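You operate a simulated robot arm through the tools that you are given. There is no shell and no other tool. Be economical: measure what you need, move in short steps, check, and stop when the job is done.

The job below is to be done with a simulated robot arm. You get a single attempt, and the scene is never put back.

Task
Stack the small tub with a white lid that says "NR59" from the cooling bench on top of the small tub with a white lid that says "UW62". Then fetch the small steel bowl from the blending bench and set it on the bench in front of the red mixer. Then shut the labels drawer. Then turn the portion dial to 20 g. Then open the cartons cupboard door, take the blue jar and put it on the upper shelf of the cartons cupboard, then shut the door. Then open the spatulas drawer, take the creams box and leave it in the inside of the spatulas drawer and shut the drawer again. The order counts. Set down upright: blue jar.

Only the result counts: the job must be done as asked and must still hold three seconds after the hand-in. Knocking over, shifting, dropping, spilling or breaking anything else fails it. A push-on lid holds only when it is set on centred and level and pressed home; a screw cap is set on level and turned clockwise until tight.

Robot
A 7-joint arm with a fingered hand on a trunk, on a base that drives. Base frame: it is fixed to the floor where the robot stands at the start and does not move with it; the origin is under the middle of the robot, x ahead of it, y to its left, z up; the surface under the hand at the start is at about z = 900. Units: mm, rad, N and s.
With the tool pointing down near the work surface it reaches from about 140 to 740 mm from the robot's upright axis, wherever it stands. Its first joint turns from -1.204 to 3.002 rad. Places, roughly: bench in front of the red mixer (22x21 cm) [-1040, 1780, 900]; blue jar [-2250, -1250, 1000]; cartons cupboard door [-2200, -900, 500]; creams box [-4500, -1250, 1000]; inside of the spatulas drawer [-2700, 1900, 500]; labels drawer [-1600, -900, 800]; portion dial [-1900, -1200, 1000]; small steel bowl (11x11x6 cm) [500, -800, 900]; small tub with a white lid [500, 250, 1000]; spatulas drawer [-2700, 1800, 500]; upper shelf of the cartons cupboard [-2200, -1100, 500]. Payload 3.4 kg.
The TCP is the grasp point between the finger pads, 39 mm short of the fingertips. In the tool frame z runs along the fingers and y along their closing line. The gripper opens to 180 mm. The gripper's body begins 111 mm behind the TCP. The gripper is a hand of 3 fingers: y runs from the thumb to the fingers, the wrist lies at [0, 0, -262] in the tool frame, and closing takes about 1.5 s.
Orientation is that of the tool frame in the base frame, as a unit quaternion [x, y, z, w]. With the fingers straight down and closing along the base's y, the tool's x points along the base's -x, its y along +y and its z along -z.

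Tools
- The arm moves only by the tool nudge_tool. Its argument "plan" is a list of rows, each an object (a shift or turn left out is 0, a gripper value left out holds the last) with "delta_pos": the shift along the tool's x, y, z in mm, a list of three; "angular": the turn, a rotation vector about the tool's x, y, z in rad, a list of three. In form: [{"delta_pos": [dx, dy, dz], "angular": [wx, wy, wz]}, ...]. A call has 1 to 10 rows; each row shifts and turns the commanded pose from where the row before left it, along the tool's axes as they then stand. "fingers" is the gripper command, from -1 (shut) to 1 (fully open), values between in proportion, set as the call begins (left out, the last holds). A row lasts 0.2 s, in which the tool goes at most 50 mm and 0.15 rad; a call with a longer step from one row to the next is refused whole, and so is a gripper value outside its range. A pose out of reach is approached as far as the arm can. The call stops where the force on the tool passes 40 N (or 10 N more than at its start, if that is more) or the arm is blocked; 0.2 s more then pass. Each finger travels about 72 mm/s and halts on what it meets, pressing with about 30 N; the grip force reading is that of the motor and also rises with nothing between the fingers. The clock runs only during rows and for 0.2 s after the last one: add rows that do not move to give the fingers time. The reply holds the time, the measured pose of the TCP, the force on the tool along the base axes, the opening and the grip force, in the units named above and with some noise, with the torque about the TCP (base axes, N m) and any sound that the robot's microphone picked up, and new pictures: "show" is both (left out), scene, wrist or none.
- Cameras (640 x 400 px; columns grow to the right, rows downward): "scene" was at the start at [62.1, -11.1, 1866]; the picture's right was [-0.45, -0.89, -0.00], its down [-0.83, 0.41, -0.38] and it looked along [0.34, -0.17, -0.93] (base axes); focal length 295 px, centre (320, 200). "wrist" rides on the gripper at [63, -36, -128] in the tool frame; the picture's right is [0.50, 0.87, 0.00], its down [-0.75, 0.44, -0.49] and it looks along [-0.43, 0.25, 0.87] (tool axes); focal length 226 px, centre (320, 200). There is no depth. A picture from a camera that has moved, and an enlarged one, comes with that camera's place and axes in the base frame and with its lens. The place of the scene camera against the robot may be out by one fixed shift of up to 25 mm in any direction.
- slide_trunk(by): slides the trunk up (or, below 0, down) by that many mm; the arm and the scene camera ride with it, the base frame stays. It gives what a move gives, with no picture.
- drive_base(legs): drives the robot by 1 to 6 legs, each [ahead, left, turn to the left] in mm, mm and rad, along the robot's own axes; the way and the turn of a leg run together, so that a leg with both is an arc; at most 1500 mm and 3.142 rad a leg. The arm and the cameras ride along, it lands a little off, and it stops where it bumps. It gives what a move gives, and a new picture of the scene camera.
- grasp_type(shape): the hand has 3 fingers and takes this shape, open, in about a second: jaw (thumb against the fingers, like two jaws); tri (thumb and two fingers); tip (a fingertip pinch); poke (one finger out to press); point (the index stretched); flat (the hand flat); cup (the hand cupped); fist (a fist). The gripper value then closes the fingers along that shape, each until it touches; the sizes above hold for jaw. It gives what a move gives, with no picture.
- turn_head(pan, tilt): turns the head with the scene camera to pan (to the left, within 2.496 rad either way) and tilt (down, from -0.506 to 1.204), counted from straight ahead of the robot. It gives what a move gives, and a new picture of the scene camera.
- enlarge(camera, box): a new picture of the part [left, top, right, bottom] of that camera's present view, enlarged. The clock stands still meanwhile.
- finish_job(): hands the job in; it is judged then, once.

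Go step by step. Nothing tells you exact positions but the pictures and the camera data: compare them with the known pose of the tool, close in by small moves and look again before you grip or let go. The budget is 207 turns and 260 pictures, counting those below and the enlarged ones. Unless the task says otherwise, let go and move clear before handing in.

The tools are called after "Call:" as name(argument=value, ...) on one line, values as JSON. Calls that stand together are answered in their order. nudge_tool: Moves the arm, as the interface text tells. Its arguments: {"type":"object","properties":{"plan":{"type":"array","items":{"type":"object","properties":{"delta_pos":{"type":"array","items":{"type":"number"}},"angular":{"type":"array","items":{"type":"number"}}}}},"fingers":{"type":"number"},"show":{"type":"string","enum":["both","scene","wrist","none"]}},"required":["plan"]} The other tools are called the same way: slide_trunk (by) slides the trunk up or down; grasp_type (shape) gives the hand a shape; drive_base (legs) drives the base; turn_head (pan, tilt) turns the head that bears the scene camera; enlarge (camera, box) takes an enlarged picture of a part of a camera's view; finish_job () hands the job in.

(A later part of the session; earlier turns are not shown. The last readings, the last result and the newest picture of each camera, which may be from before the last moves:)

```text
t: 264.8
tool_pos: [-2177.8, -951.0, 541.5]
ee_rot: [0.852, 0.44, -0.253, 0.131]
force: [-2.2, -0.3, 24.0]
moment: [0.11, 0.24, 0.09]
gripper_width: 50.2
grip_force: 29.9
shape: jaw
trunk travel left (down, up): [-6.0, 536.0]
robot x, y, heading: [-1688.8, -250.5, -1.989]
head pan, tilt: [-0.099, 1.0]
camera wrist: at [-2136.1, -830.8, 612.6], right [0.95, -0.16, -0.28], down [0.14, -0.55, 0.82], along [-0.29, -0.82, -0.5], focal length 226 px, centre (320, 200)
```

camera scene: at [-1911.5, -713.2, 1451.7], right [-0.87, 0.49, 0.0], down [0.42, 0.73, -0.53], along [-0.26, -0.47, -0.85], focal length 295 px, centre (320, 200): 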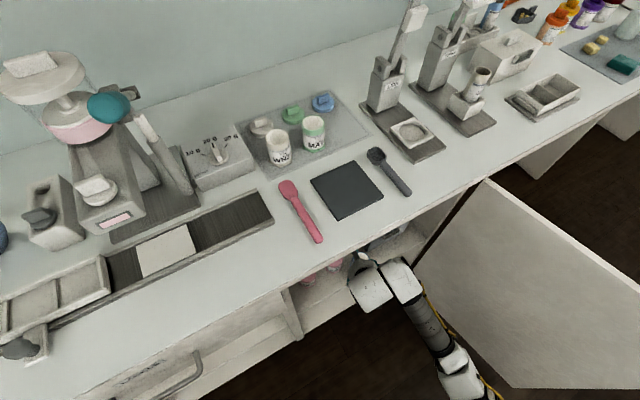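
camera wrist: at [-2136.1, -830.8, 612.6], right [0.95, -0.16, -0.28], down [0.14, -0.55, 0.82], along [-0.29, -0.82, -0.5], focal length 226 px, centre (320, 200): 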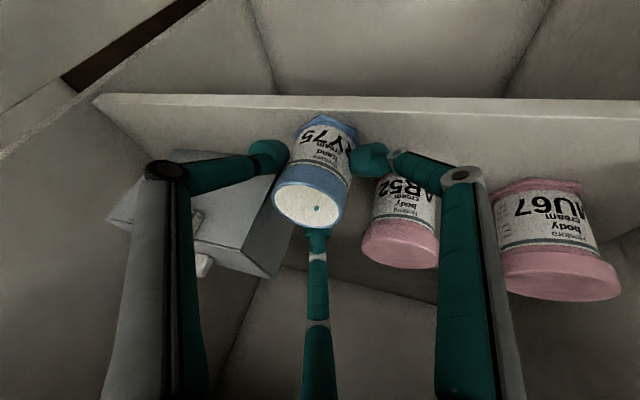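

Contact (24 N), but the jar base is close to the shelf's front edge. I'll lift 7 mm, move 25 mm further in, and lower again.

Call:
nudge_tool(plan=[{"delta_pos": [-4.3, 0, -6.8]}, {"delta_pos": [-9.5, 5.5, 6]}, {"delta_pos": [-9.5, 5.5, 6]}, {}], show="wrist")

```text
t: 265.8
tool_pos: [-2181.7, -975.5, 541.6]
ee_rot: [0.853, 0.44, -0.25, 0.126]
force: [0.3, 2.4, 5.9]
moment: [0.21, -0.07, 0.0]
gripper_width: 49.8
grip_force: 30.4
shape: jaw
trunk travel left (down, up): [-6.0, 536.0]
robot x, y, heading: [-1685.1, -247.1, -1.987]
head pan, tilt: [-0.099, 1.0]
camera wrist: at [-2139.5, -854.8, 615.2], right [0.95, -0.16, -0.27], down [0.14, -0.56, 0.82], along [-0.28, -0.82, -0.5], focal length 226 px, centre (320, 200)
```

wrist: 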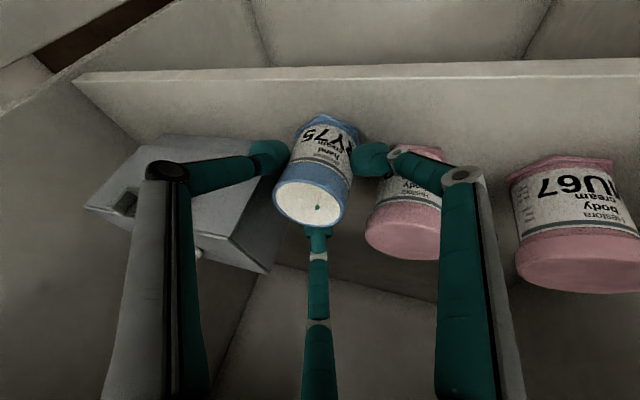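

Good, now well inside and touching lightly. I'll press 2 mm and release slightly.

Call:
nudge_tool(plan=[{"delta_pos": [1, 0, 1.7]}, {}], show="none")

Call:
nudge_tool(plan=[{}, {}, {}], fingers=-0.1, show="wrist")

```text
t: 266.4
tool_pos: [-2180.9, -975.5, 542.9]
ee_rot: [0.853, 0.439, -0.251, 0.128]
force: [2.6, 2.3, 6.7]
moment: [0.17, -0.07, -0.03]
gripper_width: 49.6
grip_force: 29.6
shape: jaw
trunk travel left (down, up): [-6.0, 536.0]
robot x, y, heading: [-1685.8, -246.9, -1.986]
head pan, tilt: [-0.099, 1.0]
```

```text
t: 267.2
tool_pos: [-2182.8, -975.4, 540.4]
ee_rot: [0.853, 0.439, -0.251, 0.127]
force: [-0.6, 0.3, 0.8]
moment: [0.0, 0.03, 0.01]
gripper_width: 80.5
grip_force: 0.0
shape: jaw
trunk travel left (down, up): [-6.0, 536.0]
robot x, y, heading: [-1686.7, -247.5, -1.989]
head pan, tilt: [-0.099, 1.0]
camera wrist: at [-2140.4, -855.4, 613.8], right [0.95, -0.16, -0.27], down [0.14, -0.56, 0.82], along [-0.28, -0.82, -0.5], focal length 226 px, centre (320, 200)
```

wrist: 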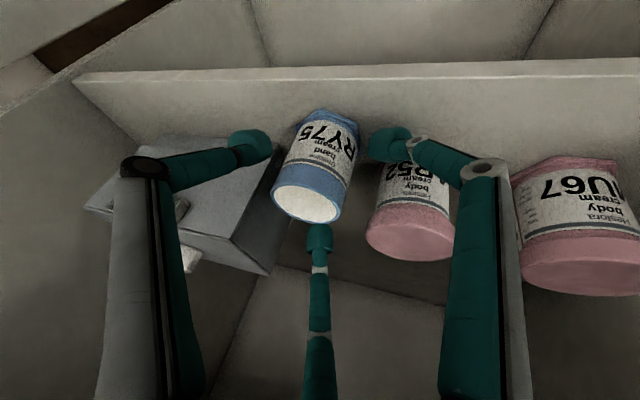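

The blue jar stands upright on the shelf. I'll lift the open hand straight up 34 mm, then draw back out.

Call:
nudge_tool(plan=[{"delta_pos": [-6, 0, -9.5]}, {"delta_pos": [-6, 0, -9.5]}, {"delta_pos": [-6, 0, -9.5]}, {}], show="wrist")

```text
t: 268.2
tool_pos: [-2182.5, -975.6, 575.4]
ee_rot: [0.853, 0.439, -0.252, 0.127]
force: [0.4, -0.2, 0.2]
moment: [0.03, 0.0, 0.02]
gripper_width: 80.2
grip_force: 0.0
shape: jaw
trunk travel left (down, up): [-6.0, 536.0]
robot x, y, heading: [-1686.6, -247.4, -1.992]
head pan, tilt: [-0.099, 1.0]
camera wrist: at [-2139.9, -855.3, 647.9], right [0.95, -0.16, -0.27], down [0.14, -0.55, 0.82], along [-0.28, -0.82, -0.5], focal length 226 px, centre (320, 200)
```

wrist: 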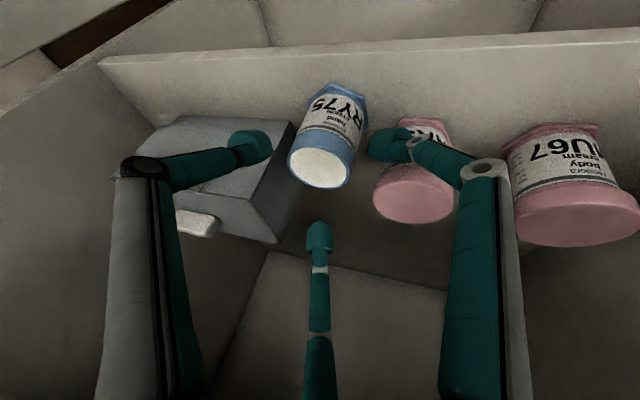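

To give the far finger more clearance over the jar, I'll pitch the hand up slightly, rise a little, then draw straight out.

Call:
nudge_tool(plan=[{"angular": [0, -0.08, 0]}, {"angular": [0, -0.08, 0]}, {"delta_pos": [-6, 0, -8]}, {}], show="wrist")

```text
t: 269.2
tool_pos: [-2181.6, -976.0, 584.9]
ee_rot: [0.83, 0.428, -0.319, 0.162]
force: [0.4, 0.4, 0.0]
moment: [-0.01, 0.02, -0.02]
gripper_width: 80.5
grip_force: 0.1
shape: jaw
trunk travel left (down, up): [-6.0, 536.0]
robot x, y, heading: [-1685.4, -246.9, -1.986]
head pan, tilt: [-0.099, 1.0]
camera wrist: at [-2133.6, -847.3, 637.2], right [0.92, -0.2, -0.34], down [0.22, -0.44, 0.87], along [-0.32, -0.87, -0.36], focal length 226 px, centre (320, 200)
```

wrist: 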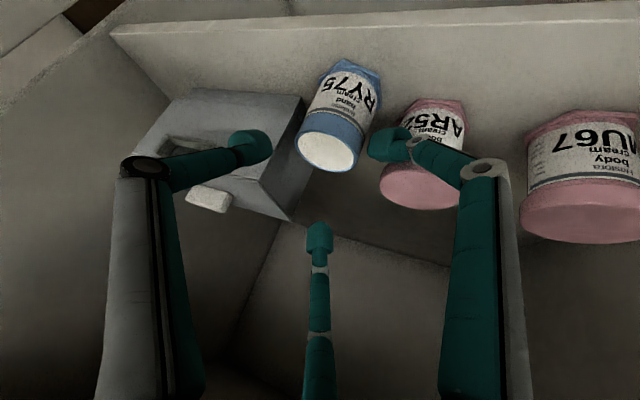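

Clear. Drawing straight out.

Call:
nudge_tool(plan=[{"delta_pos": [20.6, -19.7, -18.4]}, {"delta_pos": [20.6, -19.7, -18.4]}, {"delta_pos": [20.6, -19.7, -18.4]}, {"delta_pos": [20.6, -19.7, -18.4]}, {"delta_pos": [20.6, -19.7, -18.4]}, {}], show="wrist")

```text
t: 270.6
tool_pos: [-2178.8, -806.6, 585.2]
ee_rot: [0.83, 0.428, -0.318, 0.162]
force: [0.7, -0.5, 0.7]
moment: [-0.01, 0.01, 0.02]
gripper_width: 80.4
grip_force: 0.1
shape: jaw
trunk travel left (down, up): [-6.0, 536.0]
robot x, y, heading: [-1684.5, -248.7, -1.988]
head pan, tilt: [-0.099, 1.0]
camera wrist: at [-2131.5, -677.5, 637.7], right [0.92, -0.2, -0.34], down [0.22, -0.44, 0.87], along [-0.32, -0.87, -0.36], focal length 226 px, centre (320, 200)
```

wrist: 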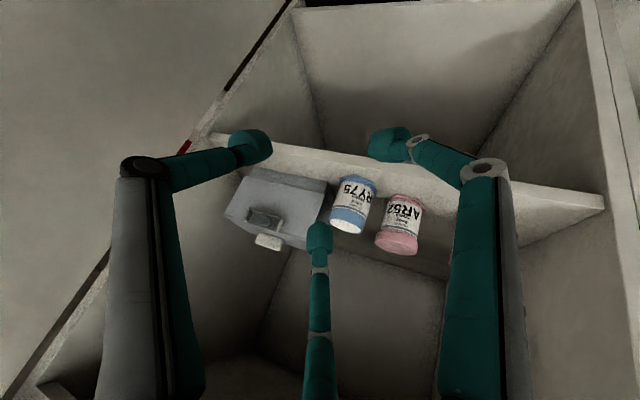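

The blue jar stands upright on the upper shelf beside AR52. Now I'll back out, go round to the right side of the open door, and shut it with the closed hand.

Call:
drive_base(legs=[[-450, 0, 0], [0, 0, 0.42], [-330, 0, 0], [0, -930, 0]])

Call:
nudge_tool(plan=[{}, {}, {}, {}, {}], fingers=-1, show="scene")

```text
t: 280.9
tool_pos: [-2659.3, -221.4, 584.8]
ee_rot: [0.721, 0.594, -0.278, 0.225]
force: [0.3, 0.4, -0.7]
moment: [-0.03, 0.0, -0.02]
gripper_width: 80.5
grip_force: 0.0
shape: jaw
trunk travel left (down, up): [-6.0, 536.0]
robot x, y, heading: [-2444.6, 494.9, -1.56]
head pan, tilt: [-0.099, 1.0]
camera scene: at [-2446.6, -22.2, 1452.3], right [-1.0, 0.09, 0.0], down [0.08, 0.84, -0.54], along [-0.05, -0.53, -0.84], focal length 295 px, centre (320, 200)
```

scene: 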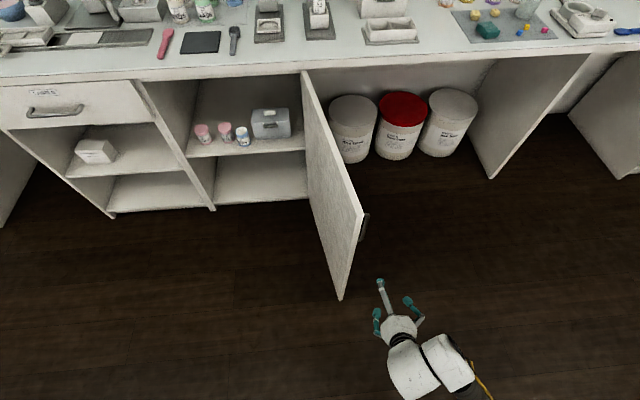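

```text
t: 282.1
tool_pos: [-2658.6, -217.9, 589.2]
ee_rot: [0.72, 0.593, -0.28, 0.227]
force: [0.3, 0.2, -0.2]
moment: [0.01, 0.0, -0.02]
gripper_width: 0.0
grip_force: 29.8
shape: jaw
trunk travel left (down, up): [-6.0, 536.0]
robot x, y, heading: [-2440.5, 491.8, -1.557]
head pan, tilt: [-0.099, 1.0]
camera scene: at [-2448.6, -22.2, 1452.3], right [-1.0, 0.09, 0.0], down [0.08, 0.84, -0.54], along [-0.04, -0.53, -0.84], focal length 295 px, centre (320, 200)
```

scene: 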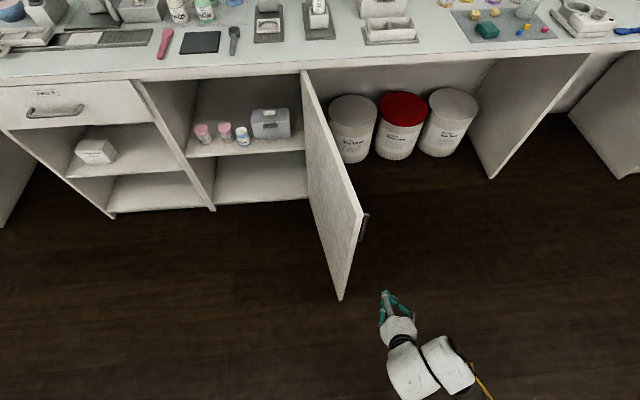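

All jars inside stand well. I'll bring the hand beside the door's outer face and push it left.

Call:
drive_base(legs=[[0, -50, 0], [270, 0, 0], [0, 250, 0], [0, 200, 0]])

```text
t: 287.2
tool_pos: [-2261.9, -490.0, 587.5]
ee_rot: [0.722, 0.592, -0.277, 0.229]
force: [-0.3, 0.3, 0.8]
moment: [-0.04, -0.06, 0.06]
gripper_width: 0.1
grip_force: 30.6
shape: jaw
trunk travel left (down, up): [-6.0, 536.0]
robot x, y, heading: [-2037.1, 222.0, -1.558]
head pan, tilt: [-0.099, 1.0]
camera scene: at [-2053.8, -293.5, 1452.1], right [-1.0, 0.09, -0.01], down [0.08, 0.84, -0.53], along [-0.04, -0.53, -0.85], focal length 295 px, centre (320, 200)
```

scene: 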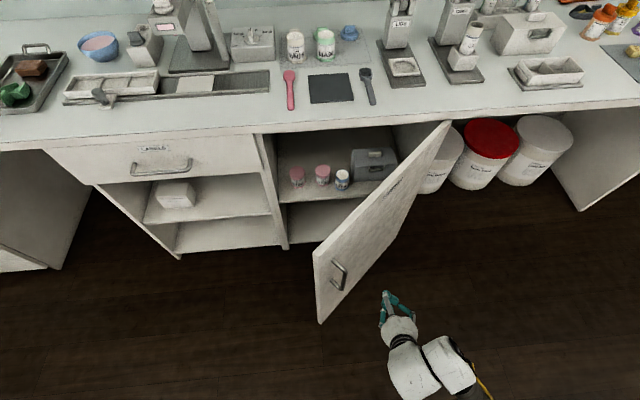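

The door has swung to about 55°. I'll move in front of it and push it toward closed.

Call:
drive_base(legs=[[-120, 0, 0], [0, 140, 0], [250, 0, 0], [170, 0, 0]])

```text
t: 291.8
tool_pos: [-2117.5, -785.7, 591.6]
ee_rot: [0.721, 0.591, -0.282, 0.227]
force: [-0.2, 0.2, 0.4]
moment: [0.02, -0.01, 0.01]
gripper_width: 0.1
grip_force: 30.3
shape: jaw
trunk travel left (down, up): [-6.0, 536.0]
robot x, y, heading: [-1899.6, -79.0, -1.568]
head pan, tilt: [-0.099, 1.0]
camera scene: at [-1903.8, -593.0, 1452.2], right [-1.0, 0.1, 0.0], down [0.08, 0.84, -0.54], along [-0.05, -0.53, -0.84], focal length 295 px, centre (320, 200)
```

scene: 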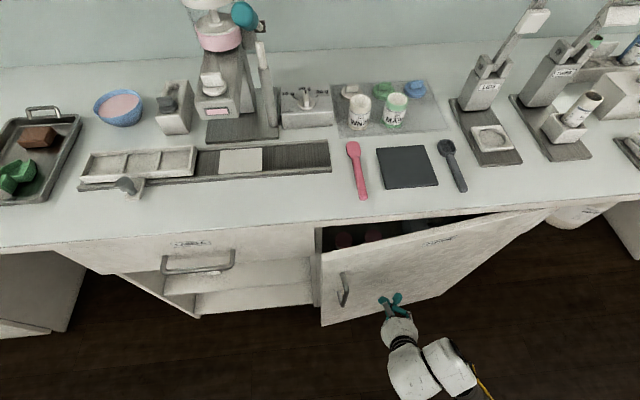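

Nearly closed. I'll finish with small arm pushes.

Call:
nudge_tool(plan=[{"delta_pos": [-14.5, 4, 13.2]}, {"delta_pos": [-14.5, 4, 13.2]}, {"delta_pos": [-11, 3, 10]}, {"delta_pos": [-7, 2, 6.6]}, {"delta_pos": [-7, 2, 6.6]}, {"delta_pos": [-7, 2, 6.6]}, {}], show="scene")

```text
t: 293.4
tool_pos: [-2118.2, -866.7, 594.9]
ee_rot: [0.721, 0.59, -0.285, 0.228]
force: [0.5, -0.2, -0.5]
moment: [0.0, 0.0, 0.0]
gripper_width: 0.0
grip_force: 29.6
shape: jaw
trunk travel left (down, up): [-6.0, 536.0]
robot x, y, heading: [-1898.4, -75.1, -1.567]
head pan, tilt: [-0.099, 1.0]
camera scene: at [-1907.5, -593.4, 1452.0], right [-1.0, 0.1, 0.0], down [0.08, 0.84, -0.53], along [-0.05, -0.53, -0.85], focal length 295 px, centre (320, 200)
```

scene: 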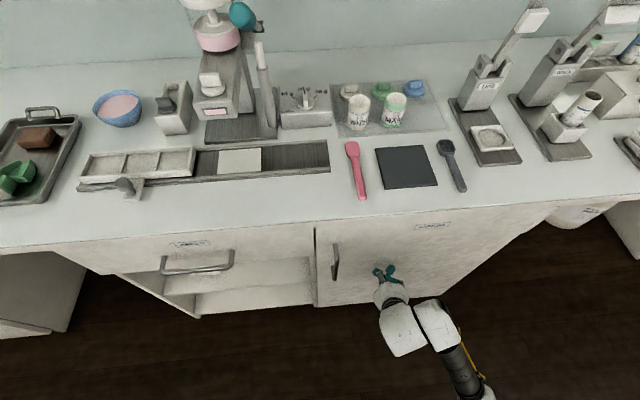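

It looks flush; I'll push a bit more until I feel firm resistance.

Call:
nudge_tool(plan=[{"delta_pos": [-7, 2, 6.6]}, {"delta_pos": [-7, 2, 6.6]}, {"delta_pos": [-7, 2, 6.6]}, {"delta_pos": [-7, 2, 6.6]}], show="none")

Call:
enlarge(camera="scene", box=[270, 190, 560, 330])

```text
t: 294.2
tool_pos: [-2112.7, -881.8, 596.0]
ee_rot: [0.72, 0.593, -0.281, 0.225]
force: [1.9, 7.5, 1.8]
moment: [-0.04, 0.08, -0.21]
gripper_width: 0.0
grip_force: 29.9
shape: jaw
trunk travel left (down, up): [-6.0, 536.0]
robot x, y, heading: [-1897.1, -77.4, -1.569]
head pan, tilt: [-0.099, 1.0]
stopped in row 3: the force on the tool passed its limit at 49 N (the readings are from after the stop); the commanded pose is now the measured one
```

```text
2.21 times, centred on (415, 260) of scene
camera zoom: at [-1905.9, -592.3, 1452.3], right [-1.0, 0.1, 0.0], down [0.08, 0.84, -0.53], along [-0.05, -0.53, -0.84], focal length 651 px, centre (110, 68)
```

zoom: 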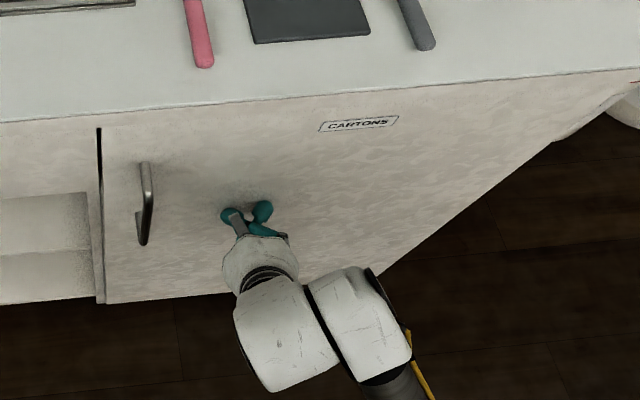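

The door is firmly shut. I'll back away, check that it stays, then cross to the spatulas drawer on the opposite bench.

Call:
drive_base(legs=[[-450, 0, 0]])

Call:
drive_base(legs=[[0, 0, 3.1], [300, 800, 0]])

Call:
turn_head(pan=0, tilt=0.6)

```text
t: 296.9
tool_pos: [-2119.3, -433.1, 597.0]
ee_rot: [0.722, 0.59, -0.282, 0.225]
force: [0.3, 0.4, -0.6]
moment: [0.01, 0.01, 0.01]
gripper_width: 0.0
grip_force: 29.9
shape: jaw
trunk travel left (down, up): [-6.0, 536.0]
robot x, y, heading: [-1896.9, 369.6, -1.573]
head pan, tilt: [-0.099, 1.0]
camera scene: at [-1911.4, -145.4, 1452.1], right [-0.99, 0.1, 0.0], down [0.09, 0.84, -0.53], along [-0.05, -0.53, -0.84], focal length 295 px, centre (320, 200)
```

scene: 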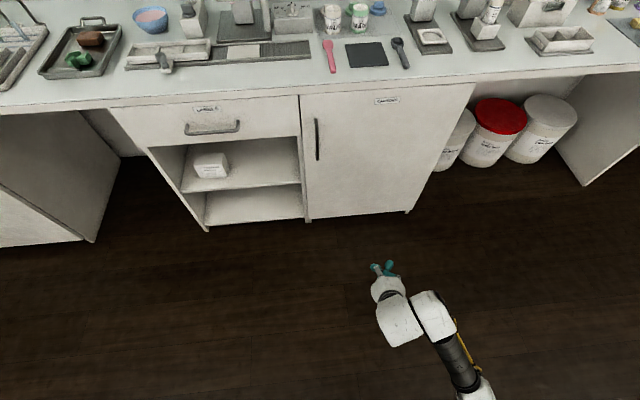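

```text
t: 308.6
tool_pos: [-2443.9, 1489.5, 601.4]
ee_rot: [-0.581, 0.729, 0.221, 0.287]
force: [-0.9, 0.0, 1.1]
moment: [0.01, 0.01, 0.03]
gripper_width: 0.1
grip_force: 30.1
shape: jaw
trunk travel left (down, up): [-6.0, 536.0]
robot x, y, heading: [-2686.9, 691.8, 1.544]
head pan, tilt: [-0.099, 1.0]
camera scene: at [-2652.7, 1249.9, 1451.9], right [0.99, -0.13, 0.0], down [-0.11, -0.84, -0.53], along [0.06, 0.53, -0.85], focal length 295 px, centre (320, 200)
```

scene: 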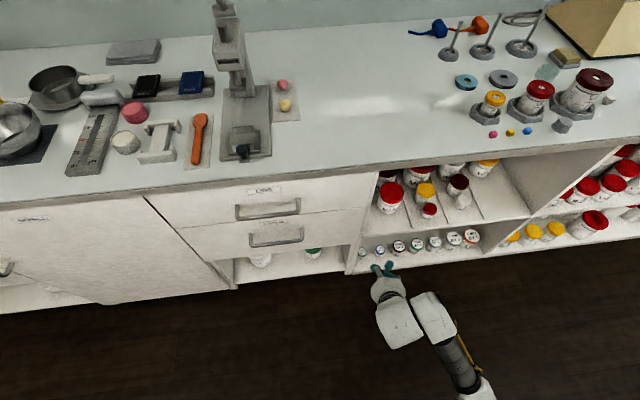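

```text
t: 309.5
tool_pos: [-2445.0, 1486.2, 605.4]
ee_rot: [-0.58, 0.728, 0.223, 0.29]
force: [0.4, 0.6, -0.1]
moment: [0.01, -0.04, 0.01]
gripper_width: 0.3
grip_force: 30.0
shape: jaw
trunk travel left (down, up): [-6.0, 536.0]
robot x, y, heading: [-2684.5, 695.3, 1.541]
head pan, tilt: [0.0, 0.6]
camera scene: at [-2661.4, 1269.3, 1483.9], right [1.0, -0.03, 0.0], down [-0.02, -0.57, -0.82], along [0.02, 0.82, -0.57], focal length 295 px, centre (320, 200)
```

scene: 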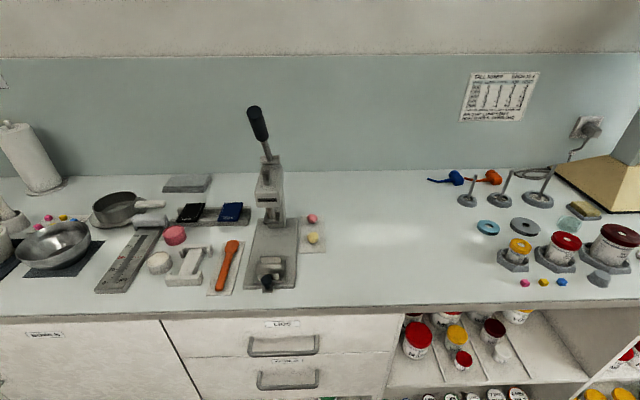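

The cartons door is shut, with the labels drawer also shut. Here are two drawers; I'll read their labels.

Call:
turn_head(pan=0, tilt=0.95)

Call:
enlarge(camera="scene", box=[130, 150, 400, 330])

```text
t: 310.4
tool_pos: [-2445.9, 1485.4, 606.3]
ee_rot: [-0.58, 0.728, 0.222, 0.29]
force: [-0.4, 0.2, 0.3]
moment: [-0.01, 0.0, 0.0]
gripper_width: 0.0
grip_force: 30.2
shape: jaw
trunk travel left (down, up): [-6.0, 536.0]
robot x, y, heading: [-2682.5, 692.9, 1.54]
head pan, tilt: [0.0, 0.949]
camera scene: at [-2661.8, 1253.5, 1455.7], right [1.0, -0.03, 0.0], down [-0.03, -0.82, -0.58], along [0.01, 0.58, -0.82], focal length 295 px, centre (320, 200)
```

scene: 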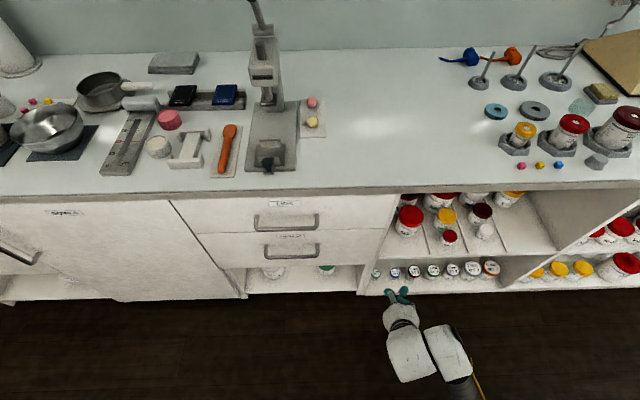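

```text
2.22 times, centred on (265, 240) of scene
camera zoom: at [-2661.8, 1253.5, 1455.7], right [1.0, -0.03, 0.0], down [-0.03, -0.82, -0.58], along [0.01, 0.58, -0.82], focal length 655 px, centre (442, 111)
```

zoom: 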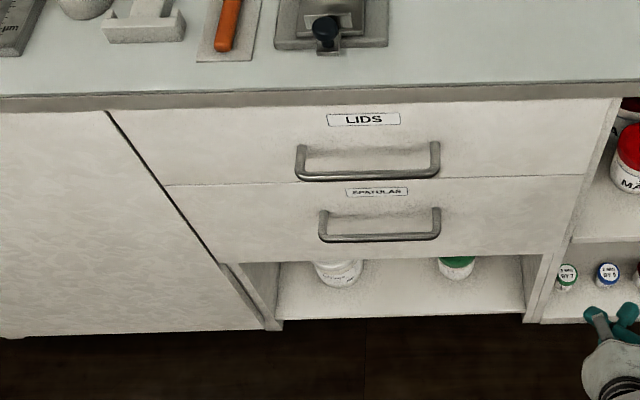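

The lower drawer is SPATULAS; its handle is a horizontal bar near (-2747, 1650, 580). I'll move left in front of it and set the hand: less pitch, one finger up.

Call:
drive_base(legs=[[-60, 300, 0.03]])

Call:
nudge_tool(plan=[{"angular": [0, -0.1, 0]}, {"angular": [0, -0.1, 0]}, {"angular": [0, 0, 0.131]}, {"angular": [0, 0, 0.131]}, {"angular": [0, 0, 0.131]}, {"angular": [0, 0, 0.131]}, {}], fingers=-0.3)

```text
t: 312.4
tool_pos: [-2773.6, 1438.1, 606.1]
ee_rot: [-0.59, 0.719, 0.227, 0.287]
force: [0.7, -0.3, 0.5]
moment: [0.0, -0.03, 0.0]
gripper_width: 0.0
grip_force: 30.0
shape: jaw
trunk travel left (down, up): [-6.0, 536.0]
robot x, y, heading: [-2989.2, 639.7, 1.574]
head pan, tilt: [0.0, 0.949]
camera scene: at [-2977.9, 1199.0, 1455.5], right [1.0, 0.0, -0.01], down [0.0, -0.82, -0.58], along [-0.01, 0.58, -0.82], focal length 295 px, centre (320, 200)
```

scene: 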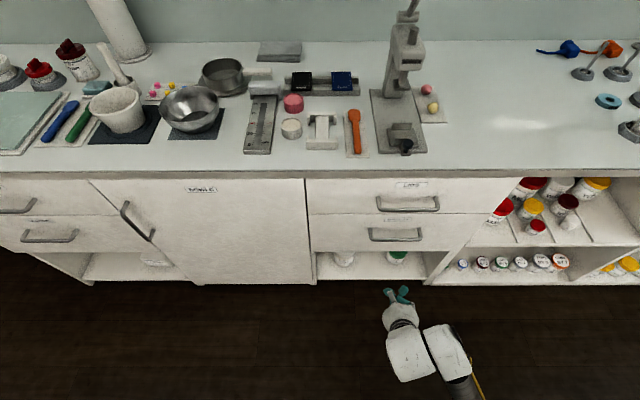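

```text
t: 314.0
tool_pos: [-2770.9, 1436.6, 616.9]
ee_rot: [-0.37, 0.809, 0.368, 0.27]
force: [0.1, 0.3, -0.4]
moment: [0.01, -0.01, -0.01]
gripper_width: 62.8
grip_force: 0.0
shape: jaw
out of reach, approached as far as the arm can: row 6
trunk travel left (down, up): [-6.0, 536.0]
robot x, y, heading: [-2989.5, 638.8, 1.573]
head pan, tilt: [0.0, 0.949]
camera scene: at [-2981.3, 1198.6, 1455.7], right [1.0, 0.0, 0.0], down [0.0, -0.82, -0.58], along [0.0, 0.58, -0.82], focal length 295 px, centre (320, 200)
camera wrist: at [-2799.3, 1293.8, 631.2], right [-0.98, 0.2, -0.01], down [0.01, 0.11, 0.99], along [0.2, 0.97, -0.11], focal length 226 px, centre (320, 200)
```

scene: 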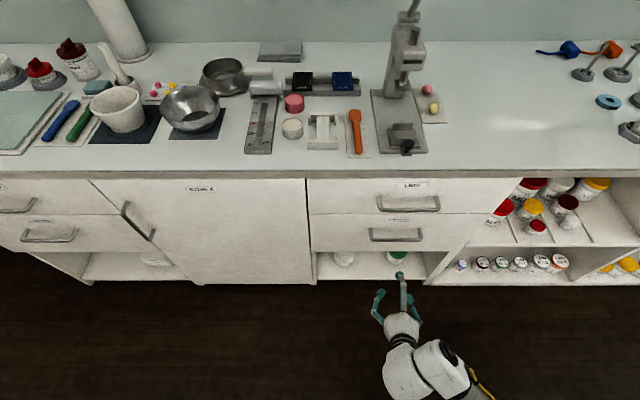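
wrist: 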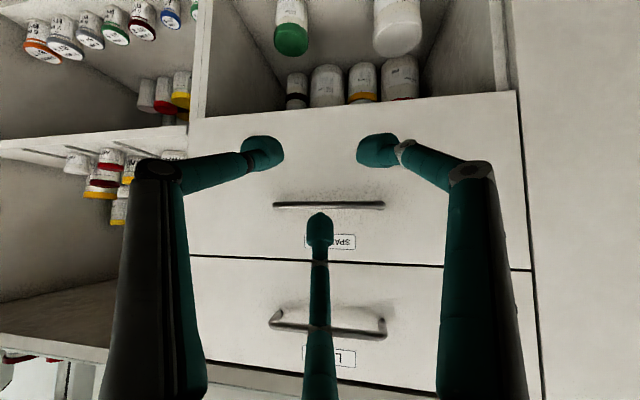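

The spatulas handle lies right between the upper finger and the two lower ones. I'll advance level toward it, stopping short.

Call:
nudge_tool(plan=[{"delta_pos": [-17.7, 13.1, 30.3]}, {"delta_pos": [-17.7, 13.1, 30.3]}, {"delta_pos": [-17.7, 13.1, 30.3]}, {"delta_pos": [-17.7, 13.1, 30.3]}, {}], show="wrist")

```text
t: 315.2
tool_pos: [-2750.0, 1585.3, 616.2]
ee_rot: [-0.368, 0.809, 0.369, 0.273]
force: [0.3, 0.8, 0.7]
moment: [0.01, 0.02, 0.0]
gripper_width: 62.5
grip_force: 0.0
shape: jaw
trunk travel left (down, up): [-6.0, 536.0]
robot x, y, heading: [-2991.5, 637.5, 1.568]
head pan, tilt: [0.0, 0.949]
camera wrist: at [-2779.9, 1443.3, 630.1], right [-0.98, 0.2, -0.02], down [0.0, 0.1, 0.99], along [0.2, 0.97, -0.1], focal length 226 px, centre (320, 200)
```

wrist: 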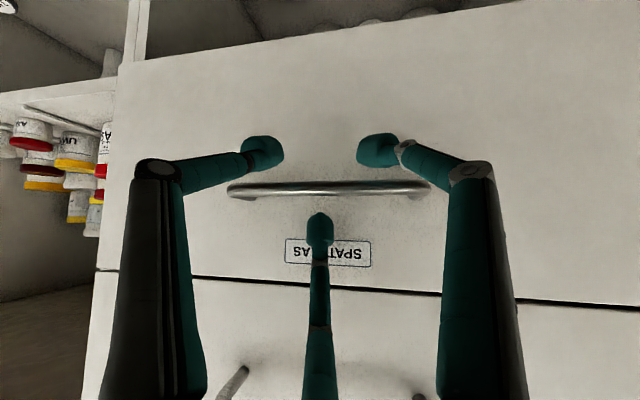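

Triangulating, the bar is at y about 1617, z about 602. Another 13 mm, then close to hook it.

Call:
nudge_tool(plan=[{"delta_pos": [-5.2, 6, 10.3]}, {}], show="none")

Call:
nudge_tool(plan=[{}, {}, {}, {}, {}], fingers=-1, show="wrist")

```text
t: 315.8
tool_pos: [-2749.6, 1598.6, 617.6]
ee_rot: [-0.366, 0.809, 0.369, 0.276]
force: [-0.3, -0.5, 0.4]
moment: [-0.01, 0.03, -0.04]
gripper_width: 62.6
grip_force: 0.1
shape: jaw
trunk travel left (down, up): [-6.0, 536.0]
robot x, y, heading: [-2990.9, 639.8, 1.57]
head pan, tilt: [0.0, 0.949]
```

```text
t: 317.0
tool_pos: [-2750.6, 1598.9, 614.6]
ee_rot: [-0.368, 0.808, 0.369, 0.274]
force: [2.5, 1.4, -8.4]
moment: [-0.14, 0.08, -0.1]
gripper_width: 2.8
grip_force: 29.6
shape: jaw
trunk travel left (down, up): [-6.0, 536.0]
robot x, y, heading: [-2987.0, 638.2, 1.571]
head pan, tilt: [0.0, 0.949]
camera wrist: at [-2779.4, 1455.7, 628.4], right [-0.98, 0.2, -0.02], down [0.01, 0.1, 0.99], along [0.2, 0.97, -0.1], focal length 226 px, centre (320, 200)
```

wrist: 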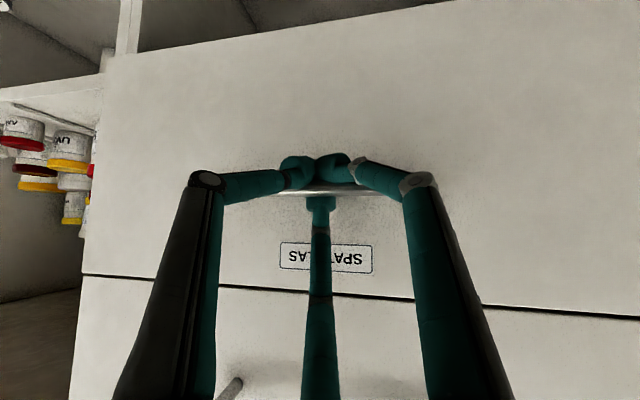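

The bar is held. I'll pull the drawer out gently.

Call:
nudge_tool(plan=[{"delta_pos": [6, -6.8, -12]}, {"delta_pos": [8, -9.1, -16]}, {"delta_pos": [10, -11.4, -19.9]}, {"delta_pos": [10, -11.4, -19.9]}, {"delta_pos": [10, -11.4, -19.9]}, {"delta_pos": [10, -11.4, -19.9]}, {}], show="scene")

```text
t: 318.6
tool_pos: [-2750.8, 1464.5, 615.7]
ee_rot: [-0.368, 0.809, 0.367, 0.273]
force: [3.1, 0.1, -21.5]
moment: [-0.39, 0.22, -0.22]
gripper_width: 1.9
grip_force: 30.2
shape: jaw
trunk travel left (down, up): [-6.0, 536.0]
robot x, y, heading: [-2989.0, 637.1, 1.57]
head pan, tilt: [0.0, 0.949]
camera scene: at [-2978.0, 1204.7, 1453.0], right [1.0, 0.0, -0.01], down [0.0, -0.82, -0.57], along [-0.01, 0.57, -0.82], focal length 295 px, centre (320, 200)
```

scene: 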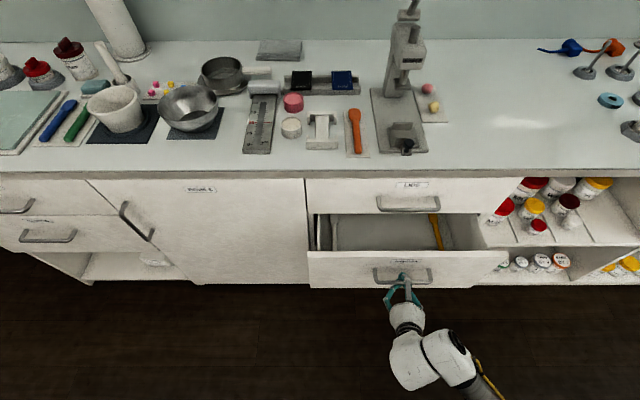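

About 135 mm out. Continue pulling.

Call:
nudge_tool(plan=[{"delta_pos": [12.1, -12.6, -18]}, {"delta_pos": [11, -12, -19]}, {"delta_pos": [10, -11.4, -19.9]}, {"delta_pos": [10, -11.4, -19.9]}, {"delta_pos": [10, -11.4, -19.9]}, {"delta_pos": [10, -11.4, -19.9]}, {}], show="scene")

```text
t: 320.2
tool_pos: [-2747.8, 1312.4, 614.9]
ee_rot: [-0.372, 0.81, 0.365, 0.268]
force: [-15.8, -1.1, -33.6]
moment: [-0.52, 0.73, 0.02]
gripper_width: 1.4
grip_force: 30.0
shape: jaw
out of reach, approached as far as the arm can: row 4, 5, 6
trunk travel left (down, up): [-6.0, 536.0]
robot x, y, heading: [-2991.1, 635.9, 1.567]
head pan, tilt: [0.0, 0.949]
camera scene: at [-2983.5, 1205.1, 1452.6], right [1.0, 0.0, 0.0], down [0.0, -0.82, -0.57], along [0.0, 0.57, -0.82], focal length 295 px, centre (320, 200)
```

scene: 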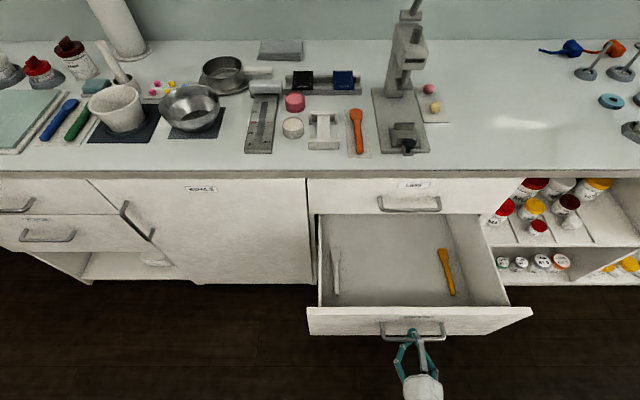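

The drawer is about 290 mm open with clear space in the middle. I'll relieve the vertical force, open the fingers, and back away.

Call:
slide_trunk(by=-5)

Call:
nudge_tool(plan=[{}, {}, {}], fingers=-0.3, show="wrist")

```text
t: 320.8
tool_pos: [-2744.9, 1313.0, 614.3]
ee_rot: [-0.371, 0.809, 0.367, 0.271]
force: [-22.4, 0.7, -27.3]
moment: [-0.47, 0.73, 0.13]
gripper_width: 0.5
grip_force: 29.9
shape: jaw
trunk travel left (down, up): [-1.0, 541.0]
robot x, y, heading: [-2989.1, 644.3, 1.575]
head pan, tilt: [0.0, 0.949]
```

```text
t: 321.6
tool_pos: [-2741.3, 1313.8, 618.5]
ee_rot: [-0.367, 0.808, 0.369, 0.276]
force: [0.0, -0.8, -0.8]
moment: [0.01, -0.01, 0.01]
gripper_width: 62.5
grip_force: 0.0
shape: jaw
trunk travel left (down, up): [-1.0, 541.0]
robot x, y, heading: [-2989.6, 638.7, 1.567]
head pan, tilt: [0.0, 0.949]
camera wrist: at [-2771.3, 1172.2, 632.8], right [-0.98, 0.2, -0.02], down [0.0, 0.1, 0.99], along [0.2, 0.97, -0.1], focal length 226 px, centre (320, 200)
```

wrist: 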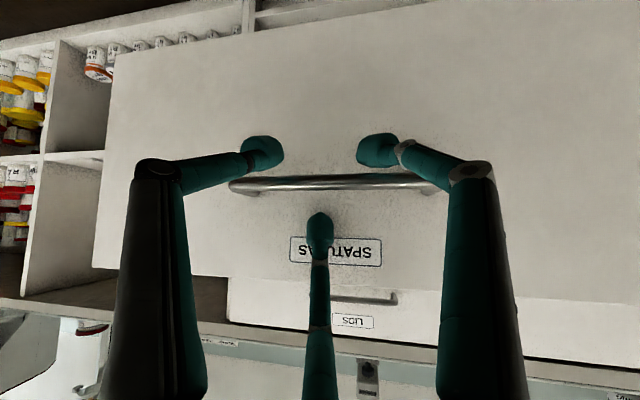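

Free. I'll back off, raise the trunk, and head for the creams box near (-4500, -1250).

Call:
drive_base(legs=[[-400, 0, 0]])

Call:
slide_trunk(by=340)

Call:
drive_base(legs=[[0, 0, -3.12], [100, -1350, 0]])

Call:
turn_head(pan=0, tilt=0.6)

```text
t: 324.1
tool_pos: [-2739.3, 899.3, 617.4]
ee_rot: [-0.366, 0.81, 0.368, 0.274]
force: [0.2, 0.1, -0.9]
moment: [-0.01, 0.01, 0.02]
gripper_width: 62.9
grip_force: 0.0
shape: jaw
trunk travel left (down, up): [-1.0, 541.0]
robot x, y, heading: [-2988.5, 225.9, 1.566]
head pan, tilt: [0.0, 0.949]
camera scene: at [-2979.5, 791.9, 1448.0], right [1.0, -0.01, 0.0], down [-0.01, -0.82, -0.58], along [0.0, 0.58, -0.82], focal length 295 px, centre (320, 200)
```

scene: 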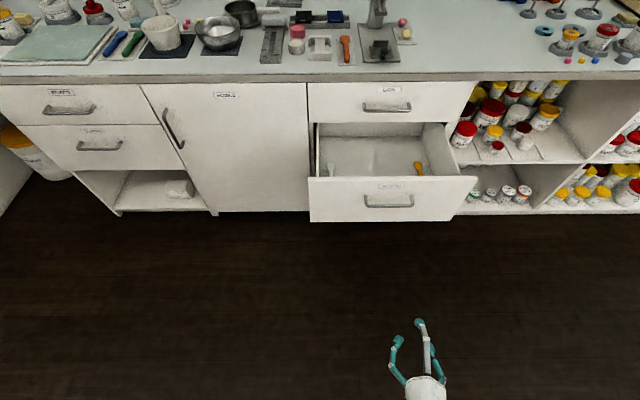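

```text
t: 327.5
tool_pos: [-2741.5, 896.3, 961.6]
ee_rot: [-0.366, 0.809, 0.368, 0.277]
force: [0.1, -0.1, 0.3]
moment: [0.03, 0.01, 0.01]
gripper_width: 62.8
grip_force: 0.0
shape: jaw
trunk travel left (down, up): [-341.0, 201.0]
robot x, y, heading: [-2990.3, 228.3, 1.568]
head pan, tilt: [0.0, 0.949]
```

```text
t: 341.6
tool_pos: [-4612.4, -504.8, 962.5]
ee_rot: [0.812, 0.357, -0.281, 0.366]
force: [-0.5, -0.1, 0.0]
moment: [-0.02, 0.02, 0.01]
gripper_width: 62.8
grip_force: 0.0
shape: jaw
trunk travel left (down, up): [-341.0, 201.0]
robot x, y, heading: [-4350.8, 160.5, -1.604]
head pan, tilt: [0.0, 0.949]
camera scene: at [-4355.5, 95.8, 1872.0], right [-1.0, 0.03, 0.0], down [0.03, 0.81, -0.58], along [-0.02, -0.58, -0.81], focal length 295 px, centre (320, 200)
```

scene: 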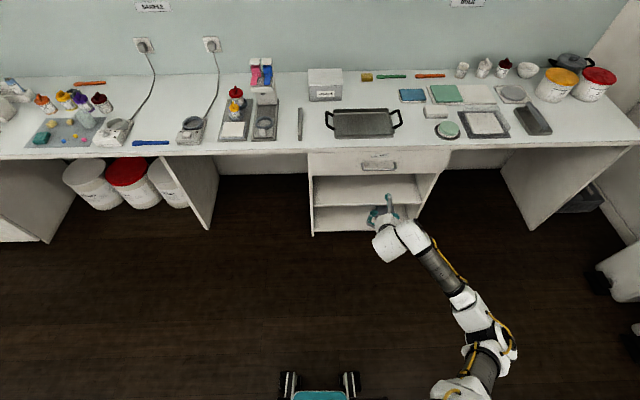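

```text
t: 342.5
tool_pos: [-4610.0, -503.4, 963.0]
ee_rot: [0.811, 0.358, -0.282, 0.367]
force: [-0.5, -0.3, -0.8]
moment: [-0.02, 0.0, -0.01]
gripper_width: 63.1
grip_force: 0.0
shape: jaw
trunk travel left (down, up): [-341.0, 201.0]
robot x, y, heading: [-4349.9, 155.3, -1.602]
head pan, tilt: [0.0, 0.6]
camera scene: at [-4359.9, 80.2, 1900.3], right [-1.0, 0.03, 0.0], down [0.02, 0.57, -0.82], along [-0.02, -0.82, -0.57], focal length 295 px, centre (320, 200)
```

scene: 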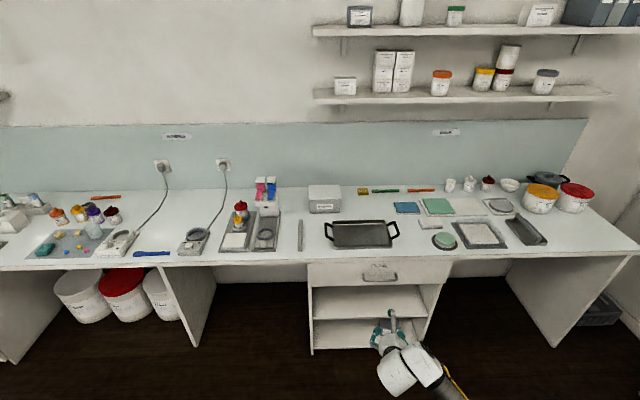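

I see a white box near (-4430, -1290). I'll zoom to read it.

Call:
enlarge(camera="scene", box=[290, 170, 370, 225])

Call:
enlarge(camera="scene", box=[320, 30, 480, 130])

```text
7.27 times, centred on (330, 198) of scene
camera zoom: at [-4359.9, 80.2, 1900.3], right [-1.0, 0.03, 0.0], down [0.02, 0.57, -0.82], along [-0.02, -0.82, -0.57], focal length 2144 px, centre (247, 218)
```

zoom: 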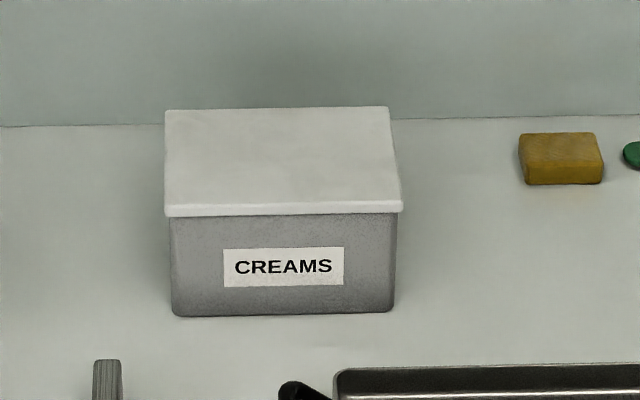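

```text
4.00 times, centred on (400, 80) of scene
camera zoom: at [-4359.9, 80.2, 1900.3], right [-1.0, 0.03, 0.0], down [0.02, 0.57, -0.82], along [-0.02, -0.82, -0.57], focal length 1179 px, centre (0, 680)
```

zoom: 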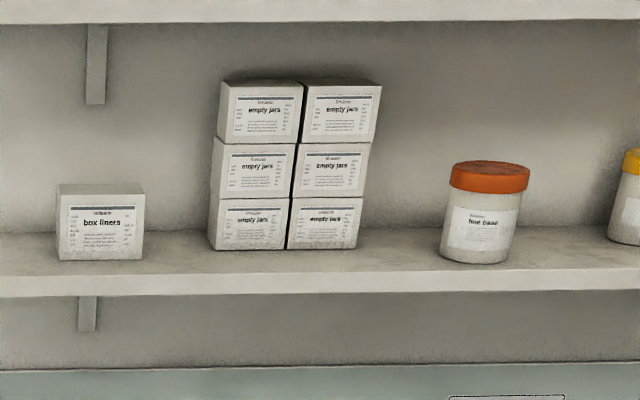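

It is the CREAMS box: about 178 × 145 × 100 mm, at x -4329…-4507, y -1223…-1368. From above, the two fingers can straddle its 145 mm depth with the thumb on the right end. I'll turn the hand to point straight down.

Call:
nudge_tool(plan=[{"angular": [0, 0, -0.131]}, {"angular": [0, 0, -0.131]}, {"angular": [0, 0, -0.131]}, {"angular": [0, 0, -0.131]}, {"delta_pos": [-10, 0, -30], "angular": [0, 0.12, 0]}, {"delta_pos": [-10, 0, -30], "angular": [0, 0.12, 0]}, {"delta_pos": [0, 0, -30], "angular": [0, 0.12, 0]}, {"delta_pos": [0, 0, -30], "angular": [0, 0.12, 0]}], fingers=1, show="none")

Call:
nudge_tool(plan=[{"delta_pos": [0, 0, -20], "angular": [0, 0.12, 0]}, {"delta_pos": [0, 0, -20], "angular": [0, 0.12, 0]}, {"angular": [0, 0.12, 0]}, {"angular": [0, 0.12, 0]}, {}], show="none")

```text
t: 344.3
tool_pos: [-4591.6, -431.0, 1064.4]
ee_rot: [0.759, 0.607, -0.192, 0.139]
force: [-0.2, 0.1, 0.5]
moment: [0.02, 0.01, 0.01]
gripper_width: 180.1
grip_force: 0.1
shape: jaw
trunk travel left (down, up): [-341.0, 201.0]
robot x, y, heading: [-4349.2, 156.2, -1.599]
head pan, tilt: [0.0, 0.6]
```

```text
t: 345.5
tool_pos: [-4588.9, -416.7, 1099.9]
ee_rot: [0.783, 0.622, -0.007, -0.009]
force: [-0.2, 0.1, -0.5]
moment: [0.0, 0.01, -0.01]
gripper_width: 179.6
grip_force: 0.1
shape: jaw
trunk travel left (down, up): [-341.0, 201.0]
robot x, y, heading: [-4347.8, 161.9, -1.599]
head pan, tilt: [0.0, 0.6]
```

I'll square the hand to the box, shift it left, and drive to the bench.

Call:
nudge_tool(plan=[{"angular": [-0.022, 0, -0.113]}, {"angular": [0, 0, -0.113]}, {"delta_pos": [0, 42, 0]}, {"delta_pos": [0, 42, 0]}, {"delta_pos": [0, 42, 0]}, {"delta_pos": [0, 39, -20]}, {}], show="none")

Call:
drive_base(legs=[[680, 0, 0.03]])

Call:
nudge_tool(plan=[{}], show="wrist")

```text
t: 347.1
tool_pos: [-4424.9, -420.9, 1120.3]
ee_rot: [0.708, 0.706, 0.001, 0.001]
force: [0.0, 0.2, -0.7]
moment: [0.02, 0.01, -0.02]
gripper_width: 180.0
grip_force: 0.1
shape: jaw
trunk travel left (down, up): [-341.0, 201.0]
robot x, y, heading: [-4351.2, 162.7, -1.607]
head pan, tilt: [0.0, 0.6]
```

```text
t: 350.8
tool_pos: [-4421.9, -1099.5, 1118.1]
ee_rot: [0.699, 0.715, 0.0, 0.0]
force: [-0.5, 0.7, -0.7]
moment: [0.0, -0.01, 0.01]
gripper_width: 179.9
grip_force: 0.2
shape: jaw
trunk travel left (down, up): [-341.0, 201.0]
robot x, y, heading: [-4361.3, -516.2, -1.577]
head pan, tilt: [0.0, 0.6]
camera scene: at [-4366.6, -599.0, 1900.2], right [-1.0, 0.0, 0.0], down [0.0, 0.57, -0.82], along [0.0, -0.82, -0.57], focal length 295 px, centre (320, 200)
```

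scene: 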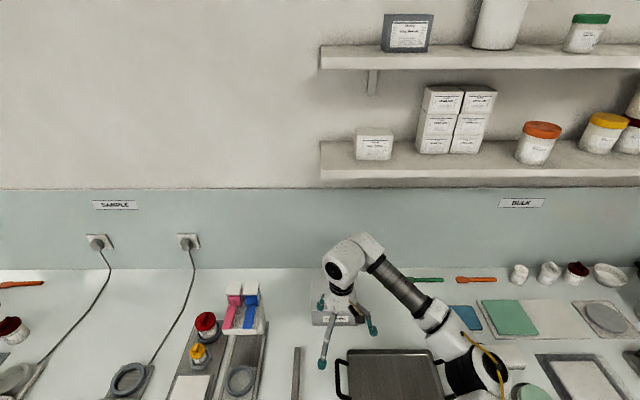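

```text
t: 351.2
tool_pos: [-4417.5, -1096.6, 1120.9]
ee_rot: [0.699, 0.715, -0.002, 0.0]
force: [0.1, 0.5, -0.2]
moment: [-0.01, 0.01, -0.01]
gripper_width: 179.9
grip_force: 0.0
shape: jaw
trunk travel left (down, up): [-341.0, 201.0]
robot x, y, heading: [-4362.9, -514.4, -1.576]
head pan, tilt: [0.0, 0.6]
camera wrist: at [-4455.0, -1033.6, 1248.3], right [0.85, 0.52, 0.0], down [0.45, -0.74, 0.49], along [0.25, -0.42, -0.87], focal length 226 px, centre (320, 200)
```

wrist: 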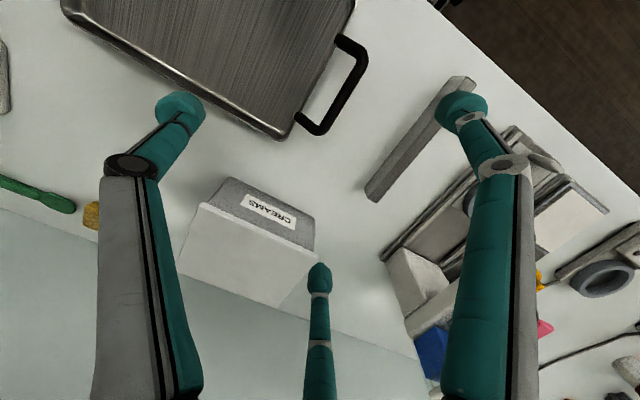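

I measure the lid at x -4343…-4507, y -1234…-1374. I'll drive 75 mm closer and bring the hand over its centre.

Call:
drive_base(legs=[[75, 0, 0]])

Call:
nudge_tool(plan=[{"delta_pos": [-33, -2, 0]}, {"delta_pos": [-33, -2, 0]}, {"delta_pos": [-33, -2, 0]}, {"delta_pos": [-30, 0, 0]}, {}, {}], show="wrist")

```text
t: 352.2
tool_pos: [-4419.5, -1172.3, 1120.7]
ee_rot: [0.699, 0.715, 0.0, -0.001]
force: [-0.2, 0.4, 0.1]
moment: [0.02, 0.0, 0.04]
gripper_width: 180.2
grip_force: 0.0
shape: jaw
trunk travel left (down, up): [-341.0, 201.0]
robot x, y, heading: [-4359.5, -591.3, -1.577]
head pan, tilt: [0.0, 0.6]
camera scene: at [-4366.9, -674.5, 1900.2], right [-1.0, 0.0, 0.0], down [0.01, 0.57, -0.82], along [0.0, -0.82, -0.57], focal length 295 px, centre (320, 200)
```

scene: 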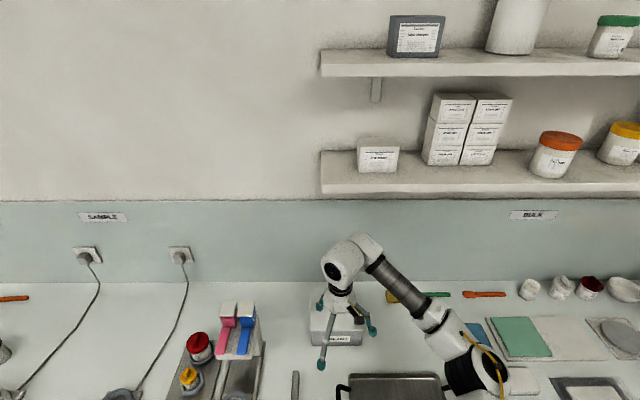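

```text
t: 353.6
tool_pos: [-4422.4, -1299.1, 1121.9]
ee_rot: [0.699, 0.715, -0.002, -0.001]
force: [0.0, -0.4, -0.7]
moment: [-0.01, -0.01, 0.04]
gripper_width: 179.7
grip_force: 0.1
shape: jaw
trunk travel left (down, up): [-341.0, 201.0]
robot x, y, heading: [-4364.4, -593.9, -1.572]
head pan, tilt: [0.0, 0.6]
camera wrist: at [-4458.1, -1235.7, 1248.7], right [0.85, 0.52, -0.01], down [0.45, -0.74, 0.49], along [0.25, -0.42, -0.87], focal length 226 px, centre (320, 200)
```

wrist: 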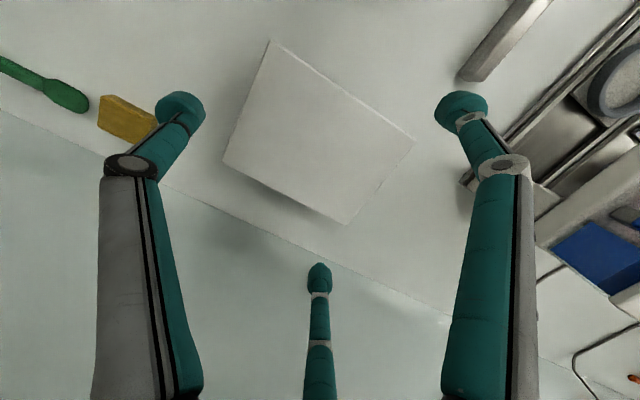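

The lid measures about 172 × 130 mm, centred at (-4423, -1303): 12 mm clearance per side. I'll centre and descend around it.

Call:
nudge_tool(plan=[{"delta_pos": [-4, -4, 0]}, {"delta_pos": [0, 0, 35]}, {"delta_pos": [0, 0, 35]}, {"delta_pos": [0, 0, 20]}, {}], show="wrist")

```text
t: 354.9
tool_pos: [-4423.4, -1303.1, 1032.8]
ee_rot: [0.699, 0.715, -0.003, 0.001]
force: [-0.1, -0.3, -0.8]
moment: [0.0, -0.04, -0.01]
gripper_width: 179.7
grip_force: 0.1
shape: jaw
trunk travel left (down, up): [-341.0, 201.0]
robot x, y, heading: [-4359.3, -590.7, -1.574]
head pan, tilt: [0.0, 0.6]
camera wrist: at [-4460.5, -1239.4, 1159.2], right [0.85, 0.52, -0.01], down [0.45, -0.74, 0.49], along [0.25, -0.42, -0.87], focal length 226 px, centre (320, 200)
```

wrist: 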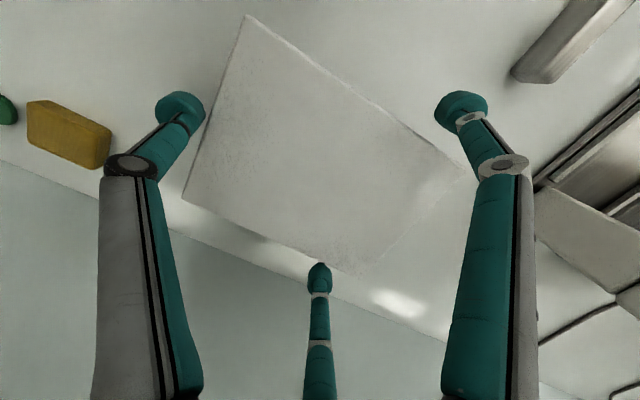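

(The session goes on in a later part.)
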